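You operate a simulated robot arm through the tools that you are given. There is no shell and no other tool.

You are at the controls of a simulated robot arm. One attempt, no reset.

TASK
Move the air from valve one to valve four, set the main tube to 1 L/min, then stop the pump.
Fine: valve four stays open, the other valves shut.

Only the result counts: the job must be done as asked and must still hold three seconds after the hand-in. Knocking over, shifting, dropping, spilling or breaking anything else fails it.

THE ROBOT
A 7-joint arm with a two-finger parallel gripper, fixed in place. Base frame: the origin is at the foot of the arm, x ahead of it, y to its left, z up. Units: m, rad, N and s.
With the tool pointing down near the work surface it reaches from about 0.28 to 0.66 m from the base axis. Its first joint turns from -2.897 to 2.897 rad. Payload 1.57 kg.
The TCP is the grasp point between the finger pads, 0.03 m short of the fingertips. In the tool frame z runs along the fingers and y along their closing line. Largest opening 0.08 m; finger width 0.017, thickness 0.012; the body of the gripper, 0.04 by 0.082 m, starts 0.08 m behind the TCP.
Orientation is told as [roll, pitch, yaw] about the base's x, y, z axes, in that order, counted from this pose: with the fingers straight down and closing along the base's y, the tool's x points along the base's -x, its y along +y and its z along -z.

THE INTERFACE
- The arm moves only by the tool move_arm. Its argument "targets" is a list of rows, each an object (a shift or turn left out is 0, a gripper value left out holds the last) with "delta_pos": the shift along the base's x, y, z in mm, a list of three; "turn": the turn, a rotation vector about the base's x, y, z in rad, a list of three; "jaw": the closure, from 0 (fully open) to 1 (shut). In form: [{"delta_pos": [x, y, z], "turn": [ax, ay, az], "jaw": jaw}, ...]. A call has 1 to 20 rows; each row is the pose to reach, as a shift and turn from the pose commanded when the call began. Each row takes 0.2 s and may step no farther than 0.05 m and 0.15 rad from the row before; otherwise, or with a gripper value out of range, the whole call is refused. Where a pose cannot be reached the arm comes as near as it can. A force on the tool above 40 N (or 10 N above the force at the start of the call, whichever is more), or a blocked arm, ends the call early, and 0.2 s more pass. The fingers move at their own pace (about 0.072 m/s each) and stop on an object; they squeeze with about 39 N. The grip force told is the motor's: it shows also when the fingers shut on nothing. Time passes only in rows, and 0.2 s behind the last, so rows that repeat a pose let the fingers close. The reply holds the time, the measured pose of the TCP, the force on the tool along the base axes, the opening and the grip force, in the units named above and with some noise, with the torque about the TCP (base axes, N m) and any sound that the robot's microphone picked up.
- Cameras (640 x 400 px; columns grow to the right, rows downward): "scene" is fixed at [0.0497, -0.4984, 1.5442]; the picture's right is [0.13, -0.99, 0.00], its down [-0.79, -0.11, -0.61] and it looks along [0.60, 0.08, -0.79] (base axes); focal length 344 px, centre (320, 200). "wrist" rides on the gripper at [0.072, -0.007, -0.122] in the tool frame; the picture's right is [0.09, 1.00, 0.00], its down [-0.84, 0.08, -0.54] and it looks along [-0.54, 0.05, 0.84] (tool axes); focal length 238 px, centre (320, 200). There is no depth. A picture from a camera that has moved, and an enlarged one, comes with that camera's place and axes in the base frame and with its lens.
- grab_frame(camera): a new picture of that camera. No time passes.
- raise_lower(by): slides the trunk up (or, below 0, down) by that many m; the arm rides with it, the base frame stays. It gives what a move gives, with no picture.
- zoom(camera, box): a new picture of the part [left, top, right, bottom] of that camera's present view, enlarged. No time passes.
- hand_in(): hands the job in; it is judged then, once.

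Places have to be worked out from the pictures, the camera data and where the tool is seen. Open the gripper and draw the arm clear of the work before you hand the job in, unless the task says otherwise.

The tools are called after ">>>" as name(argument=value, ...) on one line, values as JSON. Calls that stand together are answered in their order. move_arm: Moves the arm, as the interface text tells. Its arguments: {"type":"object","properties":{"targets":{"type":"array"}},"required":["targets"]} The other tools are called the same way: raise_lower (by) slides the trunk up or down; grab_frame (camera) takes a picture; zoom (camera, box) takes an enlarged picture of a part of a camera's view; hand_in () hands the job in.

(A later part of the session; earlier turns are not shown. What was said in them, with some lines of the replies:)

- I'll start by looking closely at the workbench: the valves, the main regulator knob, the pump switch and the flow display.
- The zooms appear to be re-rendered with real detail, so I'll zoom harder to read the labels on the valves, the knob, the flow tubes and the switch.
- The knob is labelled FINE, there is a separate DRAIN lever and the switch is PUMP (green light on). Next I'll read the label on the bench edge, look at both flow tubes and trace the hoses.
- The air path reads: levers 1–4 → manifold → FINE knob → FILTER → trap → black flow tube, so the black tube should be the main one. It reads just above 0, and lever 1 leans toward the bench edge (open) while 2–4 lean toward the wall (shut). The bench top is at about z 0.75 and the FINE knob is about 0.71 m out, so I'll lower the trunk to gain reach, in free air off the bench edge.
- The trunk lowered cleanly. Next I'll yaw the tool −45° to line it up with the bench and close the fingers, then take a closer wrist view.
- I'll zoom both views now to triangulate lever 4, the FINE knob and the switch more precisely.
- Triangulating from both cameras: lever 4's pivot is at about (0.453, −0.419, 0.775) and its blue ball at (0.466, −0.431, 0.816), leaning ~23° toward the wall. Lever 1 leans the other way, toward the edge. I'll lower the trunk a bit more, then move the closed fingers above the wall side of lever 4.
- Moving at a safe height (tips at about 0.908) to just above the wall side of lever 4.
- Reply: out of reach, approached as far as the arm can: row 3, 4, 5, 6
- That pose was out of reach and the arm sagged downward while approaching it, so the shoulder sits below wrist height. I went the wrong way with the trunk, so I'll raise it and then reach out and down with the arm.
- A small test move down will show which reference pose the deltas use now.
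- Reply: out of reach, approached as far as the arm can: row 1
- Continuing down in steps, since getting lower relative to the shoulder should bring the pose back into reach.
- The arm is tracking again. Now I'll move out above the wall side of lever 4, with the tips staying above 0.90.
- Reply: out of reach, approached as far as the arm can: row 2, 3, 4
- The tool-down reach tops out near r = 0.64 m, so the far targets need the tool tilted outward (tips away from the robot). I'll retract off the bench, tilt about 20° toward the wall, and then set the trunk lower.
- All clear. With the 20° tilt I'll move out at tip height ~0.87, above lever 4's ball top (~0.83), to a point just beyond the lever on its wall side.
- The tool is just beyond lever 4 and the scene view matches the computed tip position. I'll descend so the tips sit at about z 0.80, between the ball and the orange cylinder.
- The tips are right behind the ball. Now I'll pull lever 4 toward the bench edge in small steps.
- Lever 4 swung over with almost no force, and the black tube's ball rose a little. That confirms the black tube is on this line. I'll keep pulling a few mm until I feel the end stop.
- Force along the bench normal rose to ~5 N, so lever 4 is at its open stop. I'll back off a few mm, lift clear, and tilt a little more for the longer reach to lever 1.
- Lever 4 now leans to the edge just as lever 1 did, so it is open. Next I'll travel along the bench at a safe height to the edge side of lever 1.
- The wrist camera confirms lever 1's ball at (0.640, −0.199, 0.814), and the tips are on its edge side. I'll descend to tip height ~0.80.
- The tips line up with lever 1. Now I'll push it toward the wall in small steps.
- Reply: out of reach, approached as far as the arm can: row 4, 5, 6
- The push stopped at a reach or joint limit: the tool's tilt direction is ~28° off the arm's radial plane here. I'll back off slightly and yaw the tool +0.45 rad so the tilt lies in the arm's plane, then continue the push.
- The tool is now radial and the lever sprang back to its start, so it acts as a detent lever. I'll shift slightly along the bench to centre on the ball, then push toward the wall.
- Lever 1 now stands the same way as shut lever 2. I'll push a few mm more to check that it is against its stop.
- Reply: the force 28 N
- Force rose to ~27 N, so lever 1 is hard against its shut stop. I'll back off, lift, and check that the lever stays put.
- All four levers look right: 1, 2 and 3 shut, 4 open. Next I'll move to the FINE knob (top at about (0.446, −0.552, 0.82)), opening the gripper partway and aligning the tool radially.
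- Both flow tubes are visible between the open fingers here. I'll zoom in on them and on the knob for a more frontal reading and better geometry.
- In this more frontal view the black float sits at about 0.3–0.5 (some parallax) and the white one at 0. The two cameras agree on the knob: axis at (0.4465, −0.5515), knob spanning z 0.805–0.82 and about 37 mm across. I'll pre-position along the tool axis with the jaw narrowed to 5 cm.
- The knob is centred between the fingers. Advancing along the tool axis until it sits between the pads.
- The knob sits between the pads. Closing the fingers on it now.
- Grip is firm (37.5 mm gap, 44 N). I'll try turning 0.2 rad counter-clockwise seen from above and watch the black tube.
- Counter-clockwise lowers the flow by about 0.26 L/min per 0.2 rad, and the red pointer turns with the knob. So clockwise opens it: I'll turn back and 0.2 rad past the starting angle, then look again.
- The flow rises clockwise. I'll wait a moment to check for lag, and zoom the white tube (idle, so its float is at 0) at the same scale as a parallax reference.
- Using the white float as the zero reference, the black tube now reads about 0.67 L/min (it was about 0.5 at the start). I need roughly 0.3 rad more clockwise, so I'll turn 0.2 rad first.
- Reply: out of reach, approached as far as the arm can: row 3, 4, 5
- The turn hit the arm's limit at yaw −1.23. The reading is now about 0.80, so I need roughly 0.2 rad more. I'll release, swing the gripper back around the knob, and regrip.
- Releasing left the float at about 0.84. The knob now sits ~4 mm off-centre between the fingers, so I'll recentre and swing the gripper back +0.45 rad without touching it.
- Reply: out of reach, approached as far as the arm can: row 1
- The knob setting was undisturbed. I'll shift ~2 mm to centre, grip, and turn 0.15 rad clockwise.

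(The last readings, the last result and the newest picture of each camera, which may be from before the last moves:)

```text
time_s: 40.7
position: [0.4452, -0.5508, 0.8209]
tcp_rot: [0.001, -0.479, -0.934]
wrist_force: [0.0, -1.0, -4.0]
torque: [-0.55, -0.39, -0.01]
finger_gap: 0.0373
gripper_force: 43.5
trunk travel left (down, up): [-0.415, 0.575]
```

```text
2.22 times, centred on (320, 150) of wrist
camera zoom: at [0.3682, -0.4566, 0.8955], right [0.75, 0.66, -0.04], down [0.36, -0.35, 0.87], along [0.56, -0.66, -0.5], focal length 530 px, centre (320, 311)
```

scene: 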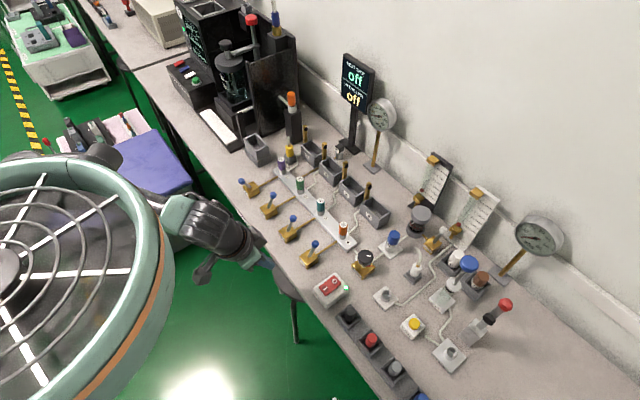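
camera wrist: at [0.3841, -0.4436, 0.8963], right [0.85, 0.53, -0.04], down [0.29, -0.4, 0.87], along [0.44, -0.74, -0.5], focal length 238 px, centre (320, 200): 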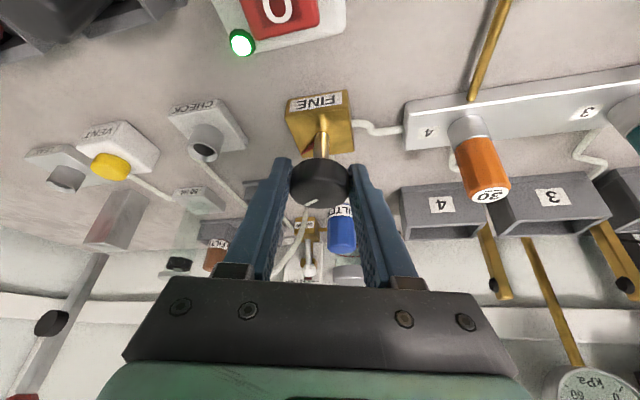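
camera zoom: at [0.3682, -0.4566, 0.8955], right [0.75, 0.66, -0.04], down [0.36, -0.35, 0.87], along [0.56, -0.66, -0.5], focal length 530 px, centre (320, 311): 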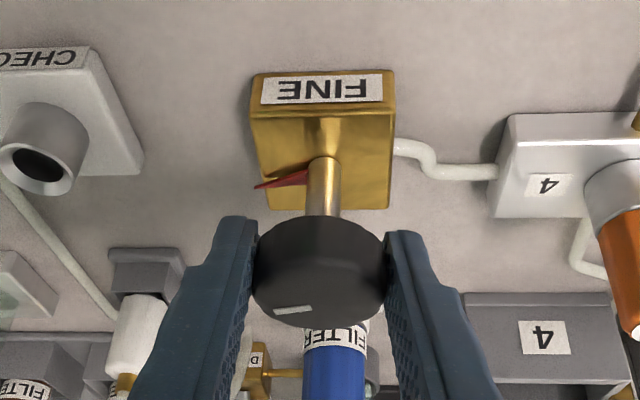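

By the white-zero reference it reads about 0.97. I'll release and back straight out along the tool axis, then get a more level view of the tubes to check the reading.

>>> move_arm(targets=[{"jaw": 0.7}, {"jaw": 0.4}, {"jaw": 0.3}, {"delta_pos": [-7, 10, 23], "jaw": 0.3}, {"delta_pos": [-14.5, 20, 47], "jaw": 0.3}, {"delta_pos": [-22, 30, 71], "jaw": 0.3}, {"delta_pos": [-38, 48, 78], "turn": [-0.1, -0.074, 0], "jaw": 0.1}, {"delta_pos": [-53, 66, 79], "turn": [-0.2, -0.148, 0], "jaw": 0}, {"delta_pos": [-53, 66, 79], "turn": [-0.297, -0.22, 0], "jaw": 0}, {"delta_pos": [-53, 66, 79], "turn": [-0.297, -0.22, 0], "jaw": 0}])

>>> grab_frame(camera="wrist")

>>> zoom(camera="scene", box=[412, 170, 445, 205])

```text
time_s: 42.9
position: [0.3909, -0.4814, 0.9013]
tcp_rot: [0.001, -0.849, -0.932]
wrist_force: [0.0, -0.4, -0.6]
torque: [0.0, 0.0, 0.03]
finger_gap: 0.08
gripper_force: 0.2
trunk travel left (down, up): [-0.415, 0.575]
```

```text
taken
camera wrist: at [0.3034, -0.3738, 0.927], right [0.76, 0.64, -0.07], down [0.15, -0.07, 0.99], along [0.63, -0.76, -0.15], focal length 238 px, centre (320, 200)
```

wrist: 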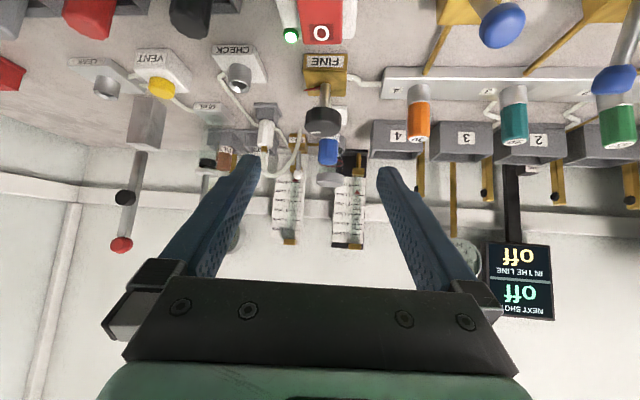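

```text
11.43 times, centred on (428, 188) of scene
camera zoom: at [0.0497, -0.4984, 1.5442], right [0.13, -0.99, 0.0], down [-0.79, -0.11, -0.61], along [0.6, 0.08, -0.79], focal length 3932 px, centre (-920, 343)
```

zoom: 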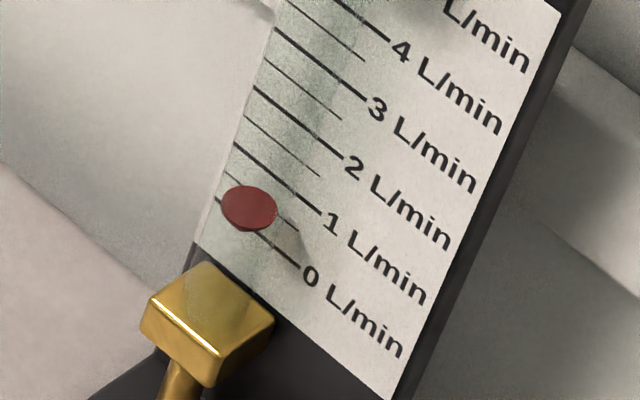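

The setting held after release, and this view is nearly level with the tubes. Zooming in on both floats.

>>> zoom(camera="wrist", box=[325, 160, 375, 210])

>>> zoom(camera="wrist", box=[265, 155, 315, 205])

>>> zoom(camera="wrist", box=[260, 140, 380, 260])

```text
8.00 times, centred on (350, 185) of wrist
camera zoom: at [0.3034, -0.3738, 0.927], right [0.76, 0.64, -0.07], down [0.15, -0.07, 0.99], along [0.63, -0.76, -0.15], focal length 1907 px, centre (80, 320)
```

zoom: 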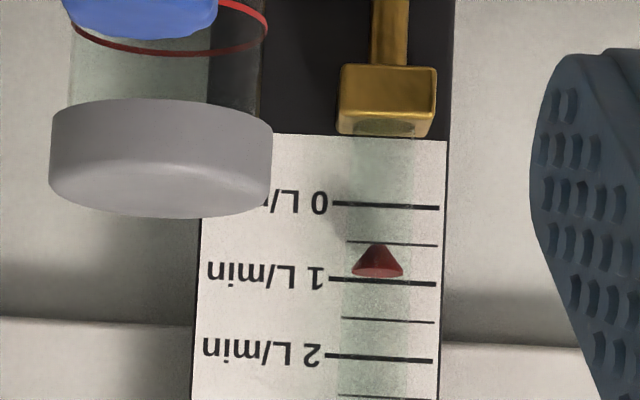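

```text
8.00 times, centred on (290, 180) of wrist
camera zoom: at [0.3034, -0.3738, 0.927], right [0.76, 0.64, -0.07], down [0.15, -0.07, 0.99], along [0.63, -0.76, -0.15], focal length 1907 px, centre (560, 360)
```

zoom: 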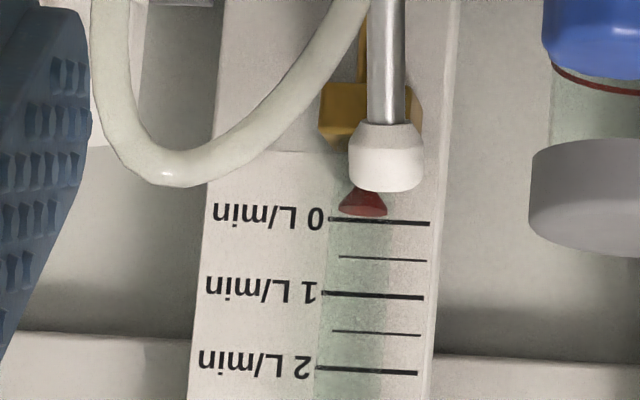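

```text
3.33 times, centred on (320, 200) of wrist
camera zoom: at [0.3034, -0.3738, 0.927], right [0.76, 0.64, -0.07], down [0.15, -0.07, 0.99], along [0.63, -0.76, -0.15], focal length 794 px, centre (320, 200)
```

zoom: 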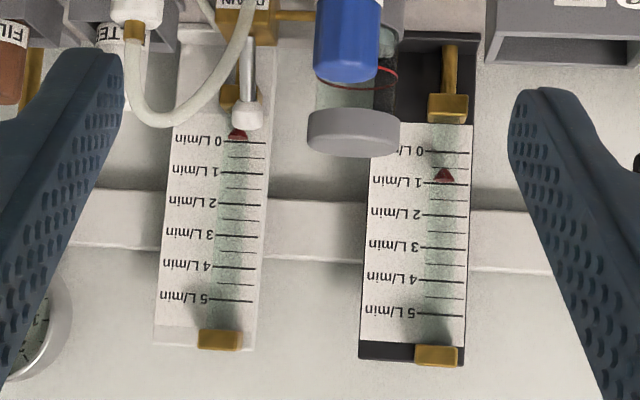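

Both estimates agree the black tube is very near 1.0: apparent 0.88 plus ~0.11 parallax, calibrated on the white float at 0. One tighter zoom to pin it down before leaving the knob.

>>> zoom(camera="wrist", box=[338, 180, 362, 204])

>>> zoom(camera="wrist", box=[286, 172, 306, 192])

>>> zoom(camera="scene", box=[280, 200, 400, 310])

```text
16.00 times, centred on (350, 192) of wrist
camera zoom: at [0.3034, -0.3738, 0.927], right [0.76, 0.64, -0.07], down [0.15, -0.07, 0.99], along [0.63, -0.76, -0.15], focal length 3814 px, centre (-160, 328)
```

zoom: 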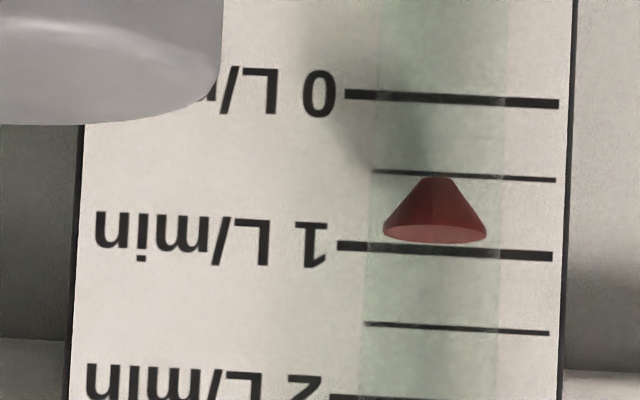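

```text
16.00 times, centred on (296, 182) of wrist
camera zoom: at [0.3034, -0.3738, 0.927], right [0.76, 0.64, -0.07], down [0.15, -0.07, 0.99], along [0.63, -0.76, -0.15], focal length 3814 px, centre (704, 488)
```

zoom: 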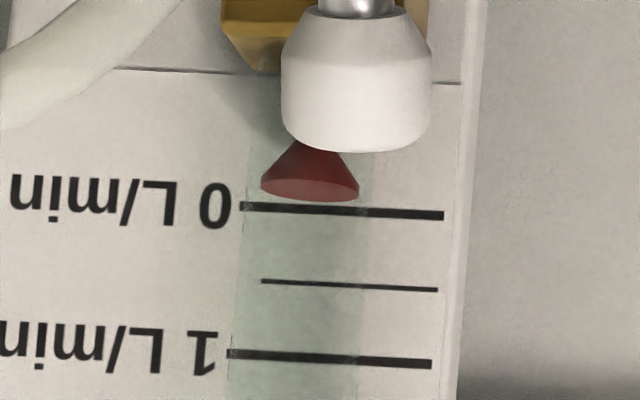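

```text
3.64 times, centred on (340, 255) of scene
camera zoom: at [0.0497, -0.4984, 1.5442], right [0.13, -0.99, 0.0], down [-0.79, -0.11, -0.61], along [0.6, 0.08, -0.79], focal length 1251 px, centre (247, 0)
```

zoom: 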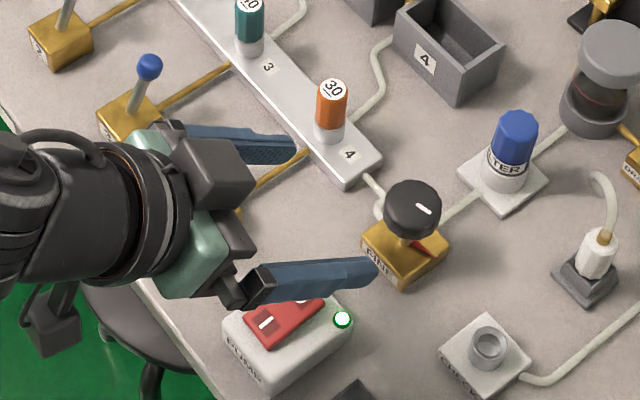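

With parallax solved from both cameras the black tube reads about 0.98–0.99 L/min, which is on target. The white tube is piped to the CHECK port, so black is indeed the main one. Next is the pump: I'll reduce the tilt, close the fingers and line up above the "O" end of the rocker, at about (0.388, −0.487, 0.794).

>>> move_arm(targets=[{"delta_pos": [-1, -1, 5], "turn": [0.11, 0.081, 0], "jaw": 0.5}, {"delta_pos": [-2, -2, 5], "turn": [0.22, 0.162, 0], "jaw": 1}, {"delta_pos": [-3, -3, 5], "turn": [0.33, 0.243, 0], "jaw": 1}, {"delta_pos": [-4, -4, 5], "turn": [0.44, 0.324, 0], "jaw": 1}, {"delta_pos": [-4.5, -4.7, 5], "turn": [0.546, 0.405, 0], "jaw": 1}, {"delta_pos": [-4.5, -4.7, 5], "turn": [0.546, 0.405, 0], "jaw": 1}])

>>> move_arm(targets=[{"turn": [0, 0, 0.075], "jaw": 1}, {"turn": [0, 0, 0.147], "jaw": 1}, {"turn": [0, 0, 0.147], "jaw": 1}])

>>> grab_frame(camera="wrist")

>>> zoom(camera="scene", box=[290, 220, 400, 320])

```text
time_s: 44.3
position: [0.3874, -0.4873, 0.9061]
tcp_rot: [0.001, -0.166, -0.932]
wrist_force: [-0.6, 0.4, -0.2]
torque: [0.04, 0.01, -0.03]
finger_gap: 0.0002
gripper_force: 21.9
trunk travel left (down, up): [-0.415, 0.575]
```

```text
time_s: 45.1
position: [0.3866, -0.4888, 0.9058]
tcp_rot: [0.003, -0.17, -0.785]
wrist_force: [-0.8, -0.3, 0.2]
torque: [0.0, -0.02, 0.02]
finger_gap: 0.0002
gripper_force: 21.5
trunk travel left (down, up): [-0.415, 0.575]
```

```text
taken
camera wrist: at [0.3172, -0.4278, 1.0125], right [0.64, 0.77, -0.01], down [0.57, -0.46, 0.68], along [0.51, -0.44, -0.74], focal length 238 px, centre (320, 200)
```

wrist: 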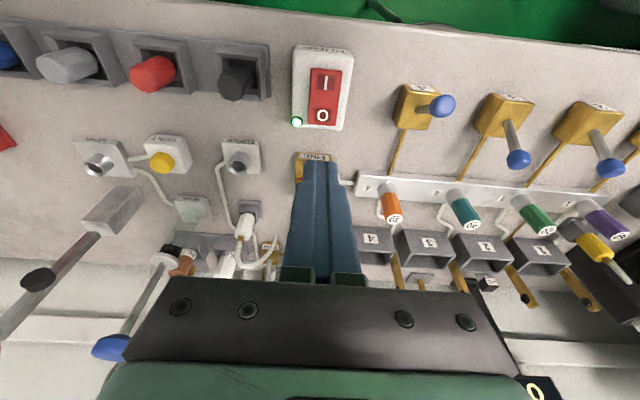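

```text
4.00 times, centred on (345, 270) of scene
camera zoom: at [0.0497, -0.4984, 1.5442], right [0.13, -0.99, 0.0], down [-0.79, -0.11, -0.61], along [0.6, 0.08, -0.79], focal length 1376 px, centre (220, -80)
```

zoom: 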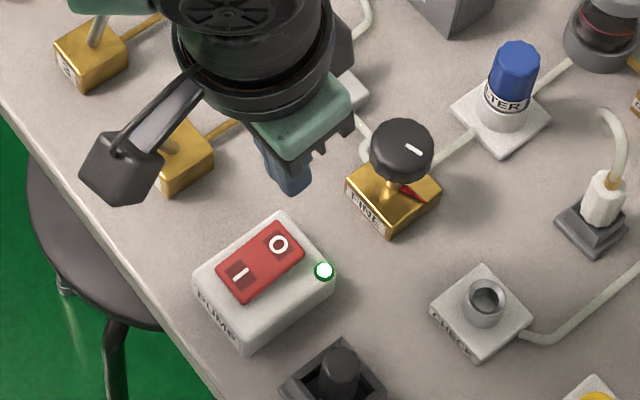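

The wrist view confirms the O at (0.387, −0.488). The tips are 5 mm toward its far end, which is good leverage. Descending to just above the rocker.

>>> move_arm(targets=[{"delta_pos": [0, 2.5, -25], "jaw": 1}, {"delta_pos": [0, 2.5, -50], "jaw": 1}, {"delta_pos": [0, 2.5, -68], "jaw": 1}, {"delta_pos": [0, 2.5, -68], "jaw": 1}])

>>> zoom(camera="wrist", box=[240, 80, 400, 200])

>>> zoom(camera="scene", box=[290, 220, 400, 320])

```text
time_s: 46.1
position: [0.3855, -0.4866, 0.8364]
tcp_rot: [0.001, -0.169, -0.785]
wrist_force: [0.4, -0.2, -0.9]
torque: [0.03, -0.01, 0.03]
finger_gap: 0.0001
gripper_force: 20.8
trunk travel left (down, up): [-0.415, 0.575]
```

```text
3.33 times, centred on (320, 140) of wrist
camera zoom: at [0.3164, -0.426, 0.9436], right [0.64, 0.77, -0.01], down [0.57, -0.46, 0.68], along [0.51, -0.44, -0.74], focal length 794 px, centre (320, 400)
```

zoom: 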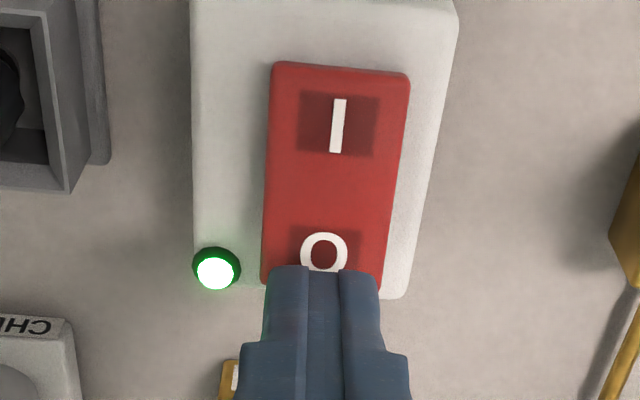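

```text
4.00 times, centred on (345, 270) of scene
camera zoom: at [0.0497, -0.4984, 1.5442], right [0.13, -0.99, 0.0], down [-0.79, -0.11, -0.61], along [0.6, 0.08, -0.79], focal length 1376 px, centre (220, -80)
```

zoom: 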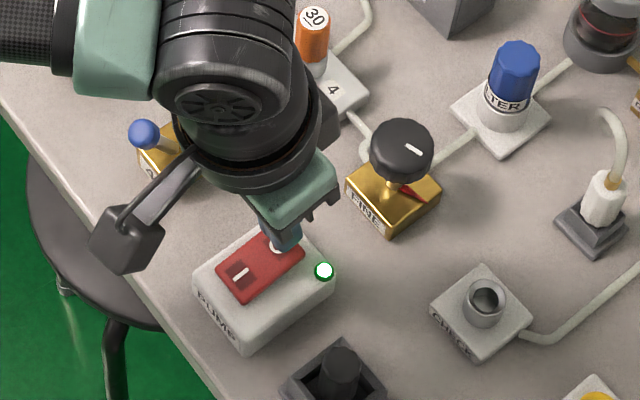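

The tips sit over the lower half of the O. Now I'll press down in small steps.

>>> move_arm(targets=[{"delta_pos": [0, 0, -6], "jaw": 1}, {"delta_pos": [0, 0, -10], "jaw": 1}, {"delta_pos": [0, 0, -13], "jaw": 1}, {"delta_pos": [0, 0, -16], "jaw": 1}])

>>> zoom(camera="wrist", box=[240, 80, 400, 200])

>>> zoom(camera="scene", box=[290, 220, 400, 320])

>>> zoom(camera="scene", box=[395, 140, 505, 260])

```text
time_s: 47.1
position: [0.3873, -0.4859, 0.8225]
tcp_rot: [0.002, -0.171, -0.786]
wrist_force: [0.9, -0.6, 1.1]
torque: [0.08, 0.06, 0.01]
finger_gap: 0.0
gripper_force: 21.0
trunk travel left (down, up): [-0.415, 0.575]
```

```text
3.33 times, centred on (320, 140) of wrist
camera zoom: at [0.3179, -0.4252, 0.9289], right [0.64, 0.77, -0.01], down [0.57, -0.46, 0.68], along [0.51, -0.44, -0.74], focal length 794 px, centre (320, 400)
```

zoom: 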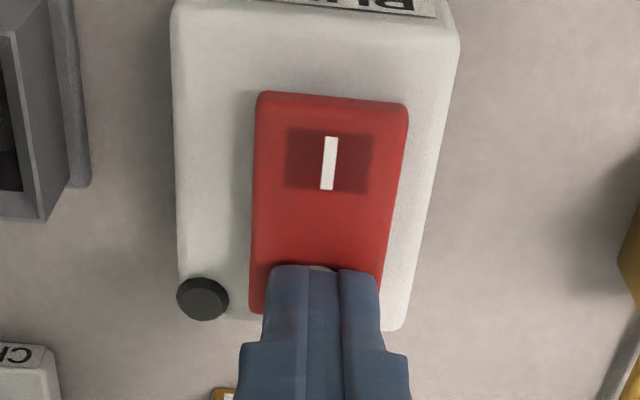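

```text
4.00 times, centred on (345, 270) of scene
camera zoom: at [0.0497, -0.4984, 1.5442], right [0.13, -0.99, 0.0], down [-0.79, -0.11, -0.61], along [0.6, 0.08, -0.79], focal length 1376 px, centre (220, -80)
```

zoom: 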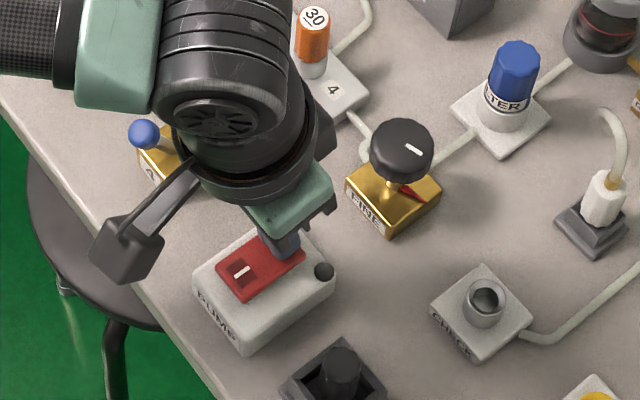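

```text
3.33 times, centred on (450, 200) of scene
camera zoom: at [0.0497, -0.4984, 1.5442], right [0.13, -0.99, 0.0], down [-0.79, -0.11, -0.61], along [0.6, 0.08, -0.79], focal length 1147 px, centre (-113, 200)
```

zoom: 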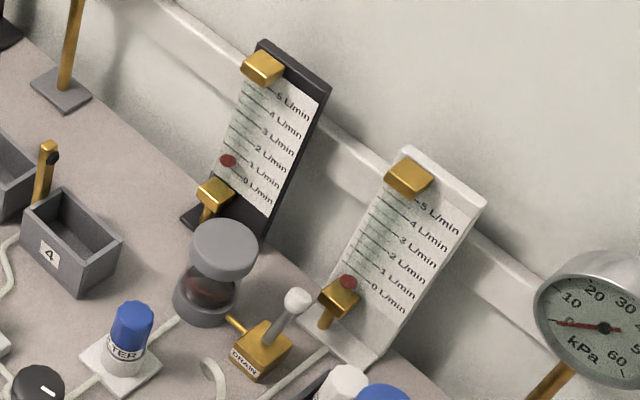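

The pump light went out as soon as the rocker flipped. I'll lift straight up and check the switch, the tube, the levers and the display.

>>> move_arm(targets=[{"delta_pos": [0, 0, 20], "jaw": 1}, {"delta_pos": [0, 0, 50], "jaw": 1}, {"delta_pos": [0, 0, 85], "jaw": 1}, {"delta_pos": [-20, 22, 110], "jaw": 0.5}, {"delta_pos": [-45, 48, 120], "jaw": 0}, {"delta_pos": [-70, 75, 130], "jaw": 0}, {"delta_pos": [-95, 103, 140], "jaw": 0}])

>>> grab_frame(camera="scene")

>>> zoom(camera="scene", box=[230, 165, 400, 315])

>>> zoom(camera="scene", box=[412, 170, 445, 205])

>>> grab_frame(camera="wrist")

```text
time_s: 48.7
position: [0.2929, -0.3822, 0.9623]
tcp_rot: [0.001, -0.169, -0.783]
wrist_force: [-0.8, 0.3, -0.7]
torque: [0.01, 0.0, 0.02]
finger_gap: 0.08
gripper_force: 0.3
trunk travel left (down, up): [-0.415, 0.575]
```

```text
taken
```

scene: 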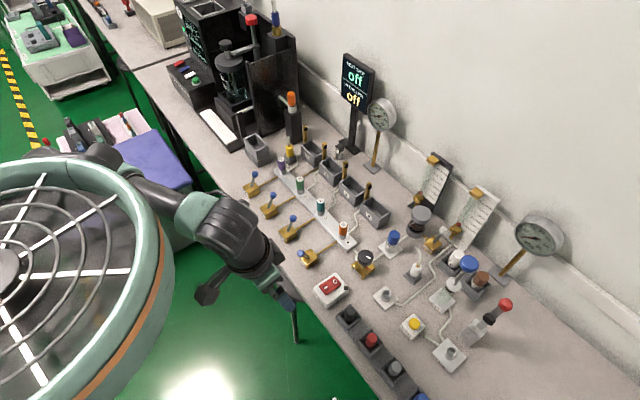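

```text
2.67 times, centred on (315, 240) of scene
camera zoom: at [0.0497, -0.4984, 1.5442], right [0.13, -0.99, 0.0], down [-0.79, -0.11, -0.61], along [0.6, 0.08, -0.79], focal length 918 px, centre (333, 93)
```

zoom: 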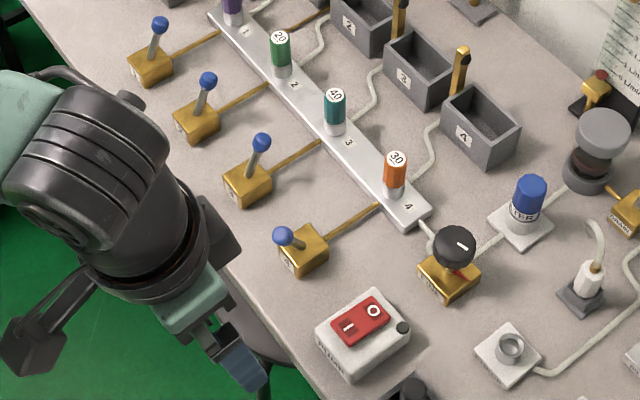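

```text
11.43 times, centred on (428, 188) of scene
camera zoom: at [0.0497, -0.4984, 1.5442], right [0.13, -0.99, 0.0], down [-0.79, -0.11, -0.61], along [0.6, 0.08, -0.79], focal length 3932 px, centre (-920, 343)
```

zoom: 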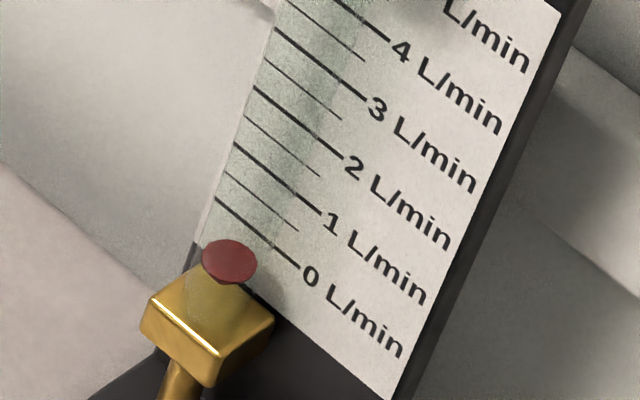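

```text
taken
camera wrist: at [0.2231, -0.3213, 1.069], right [0.64, 0.77, -0.01], down [0.57, -0.46, 0.68], along [0.51, -0.44, -0.74], focal length 238 px, centre (320, 200)
```

wrist: 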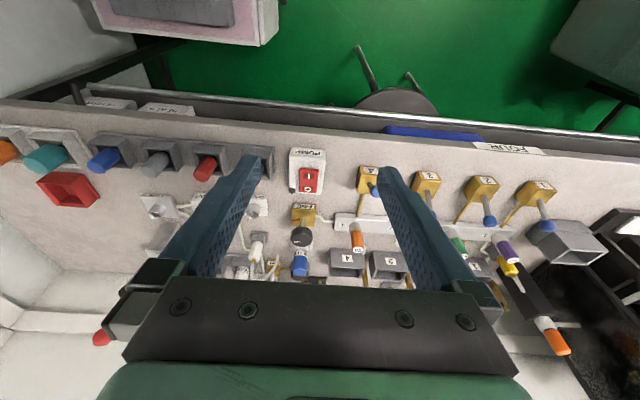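

The pump light is off and the black float has dropped to its own zero. Measured from that zero, the flow was about 0.99 L/min when the pump stopped. Levers 1–3 are shut, 4 is open, nothing else has moved, the gripper is open and the arm is clear of the bench, so I'm handing in.

>>> hand_in()

```text
The job is handed in.
```

The job is handed in: the air now runs through valve four, the main tube was set to about 1 L/min, and the pump is off.

- **Valves:** I opened valve four before shutting valve one, and moved each lever to its stop. Valves two and three were already shut, so only valve four is open.
- **Main tube:** I took the black flow tube as the main one. It responds to the FINE knob, while the white tube is piped to the CHECK port. It read about 0.99 L/min just before the pump stopped, give or take a few hundredths, since I had to correct for the camera angle.
- **Pump:** Its light went out when I pressed "O", and the float in the black tube then dropped to zero.

In the last pictures nothing else on the bench looked moved, and the arm was clear with the gripper open. The hand-in gave no verdict, so I can't say whether it passed.
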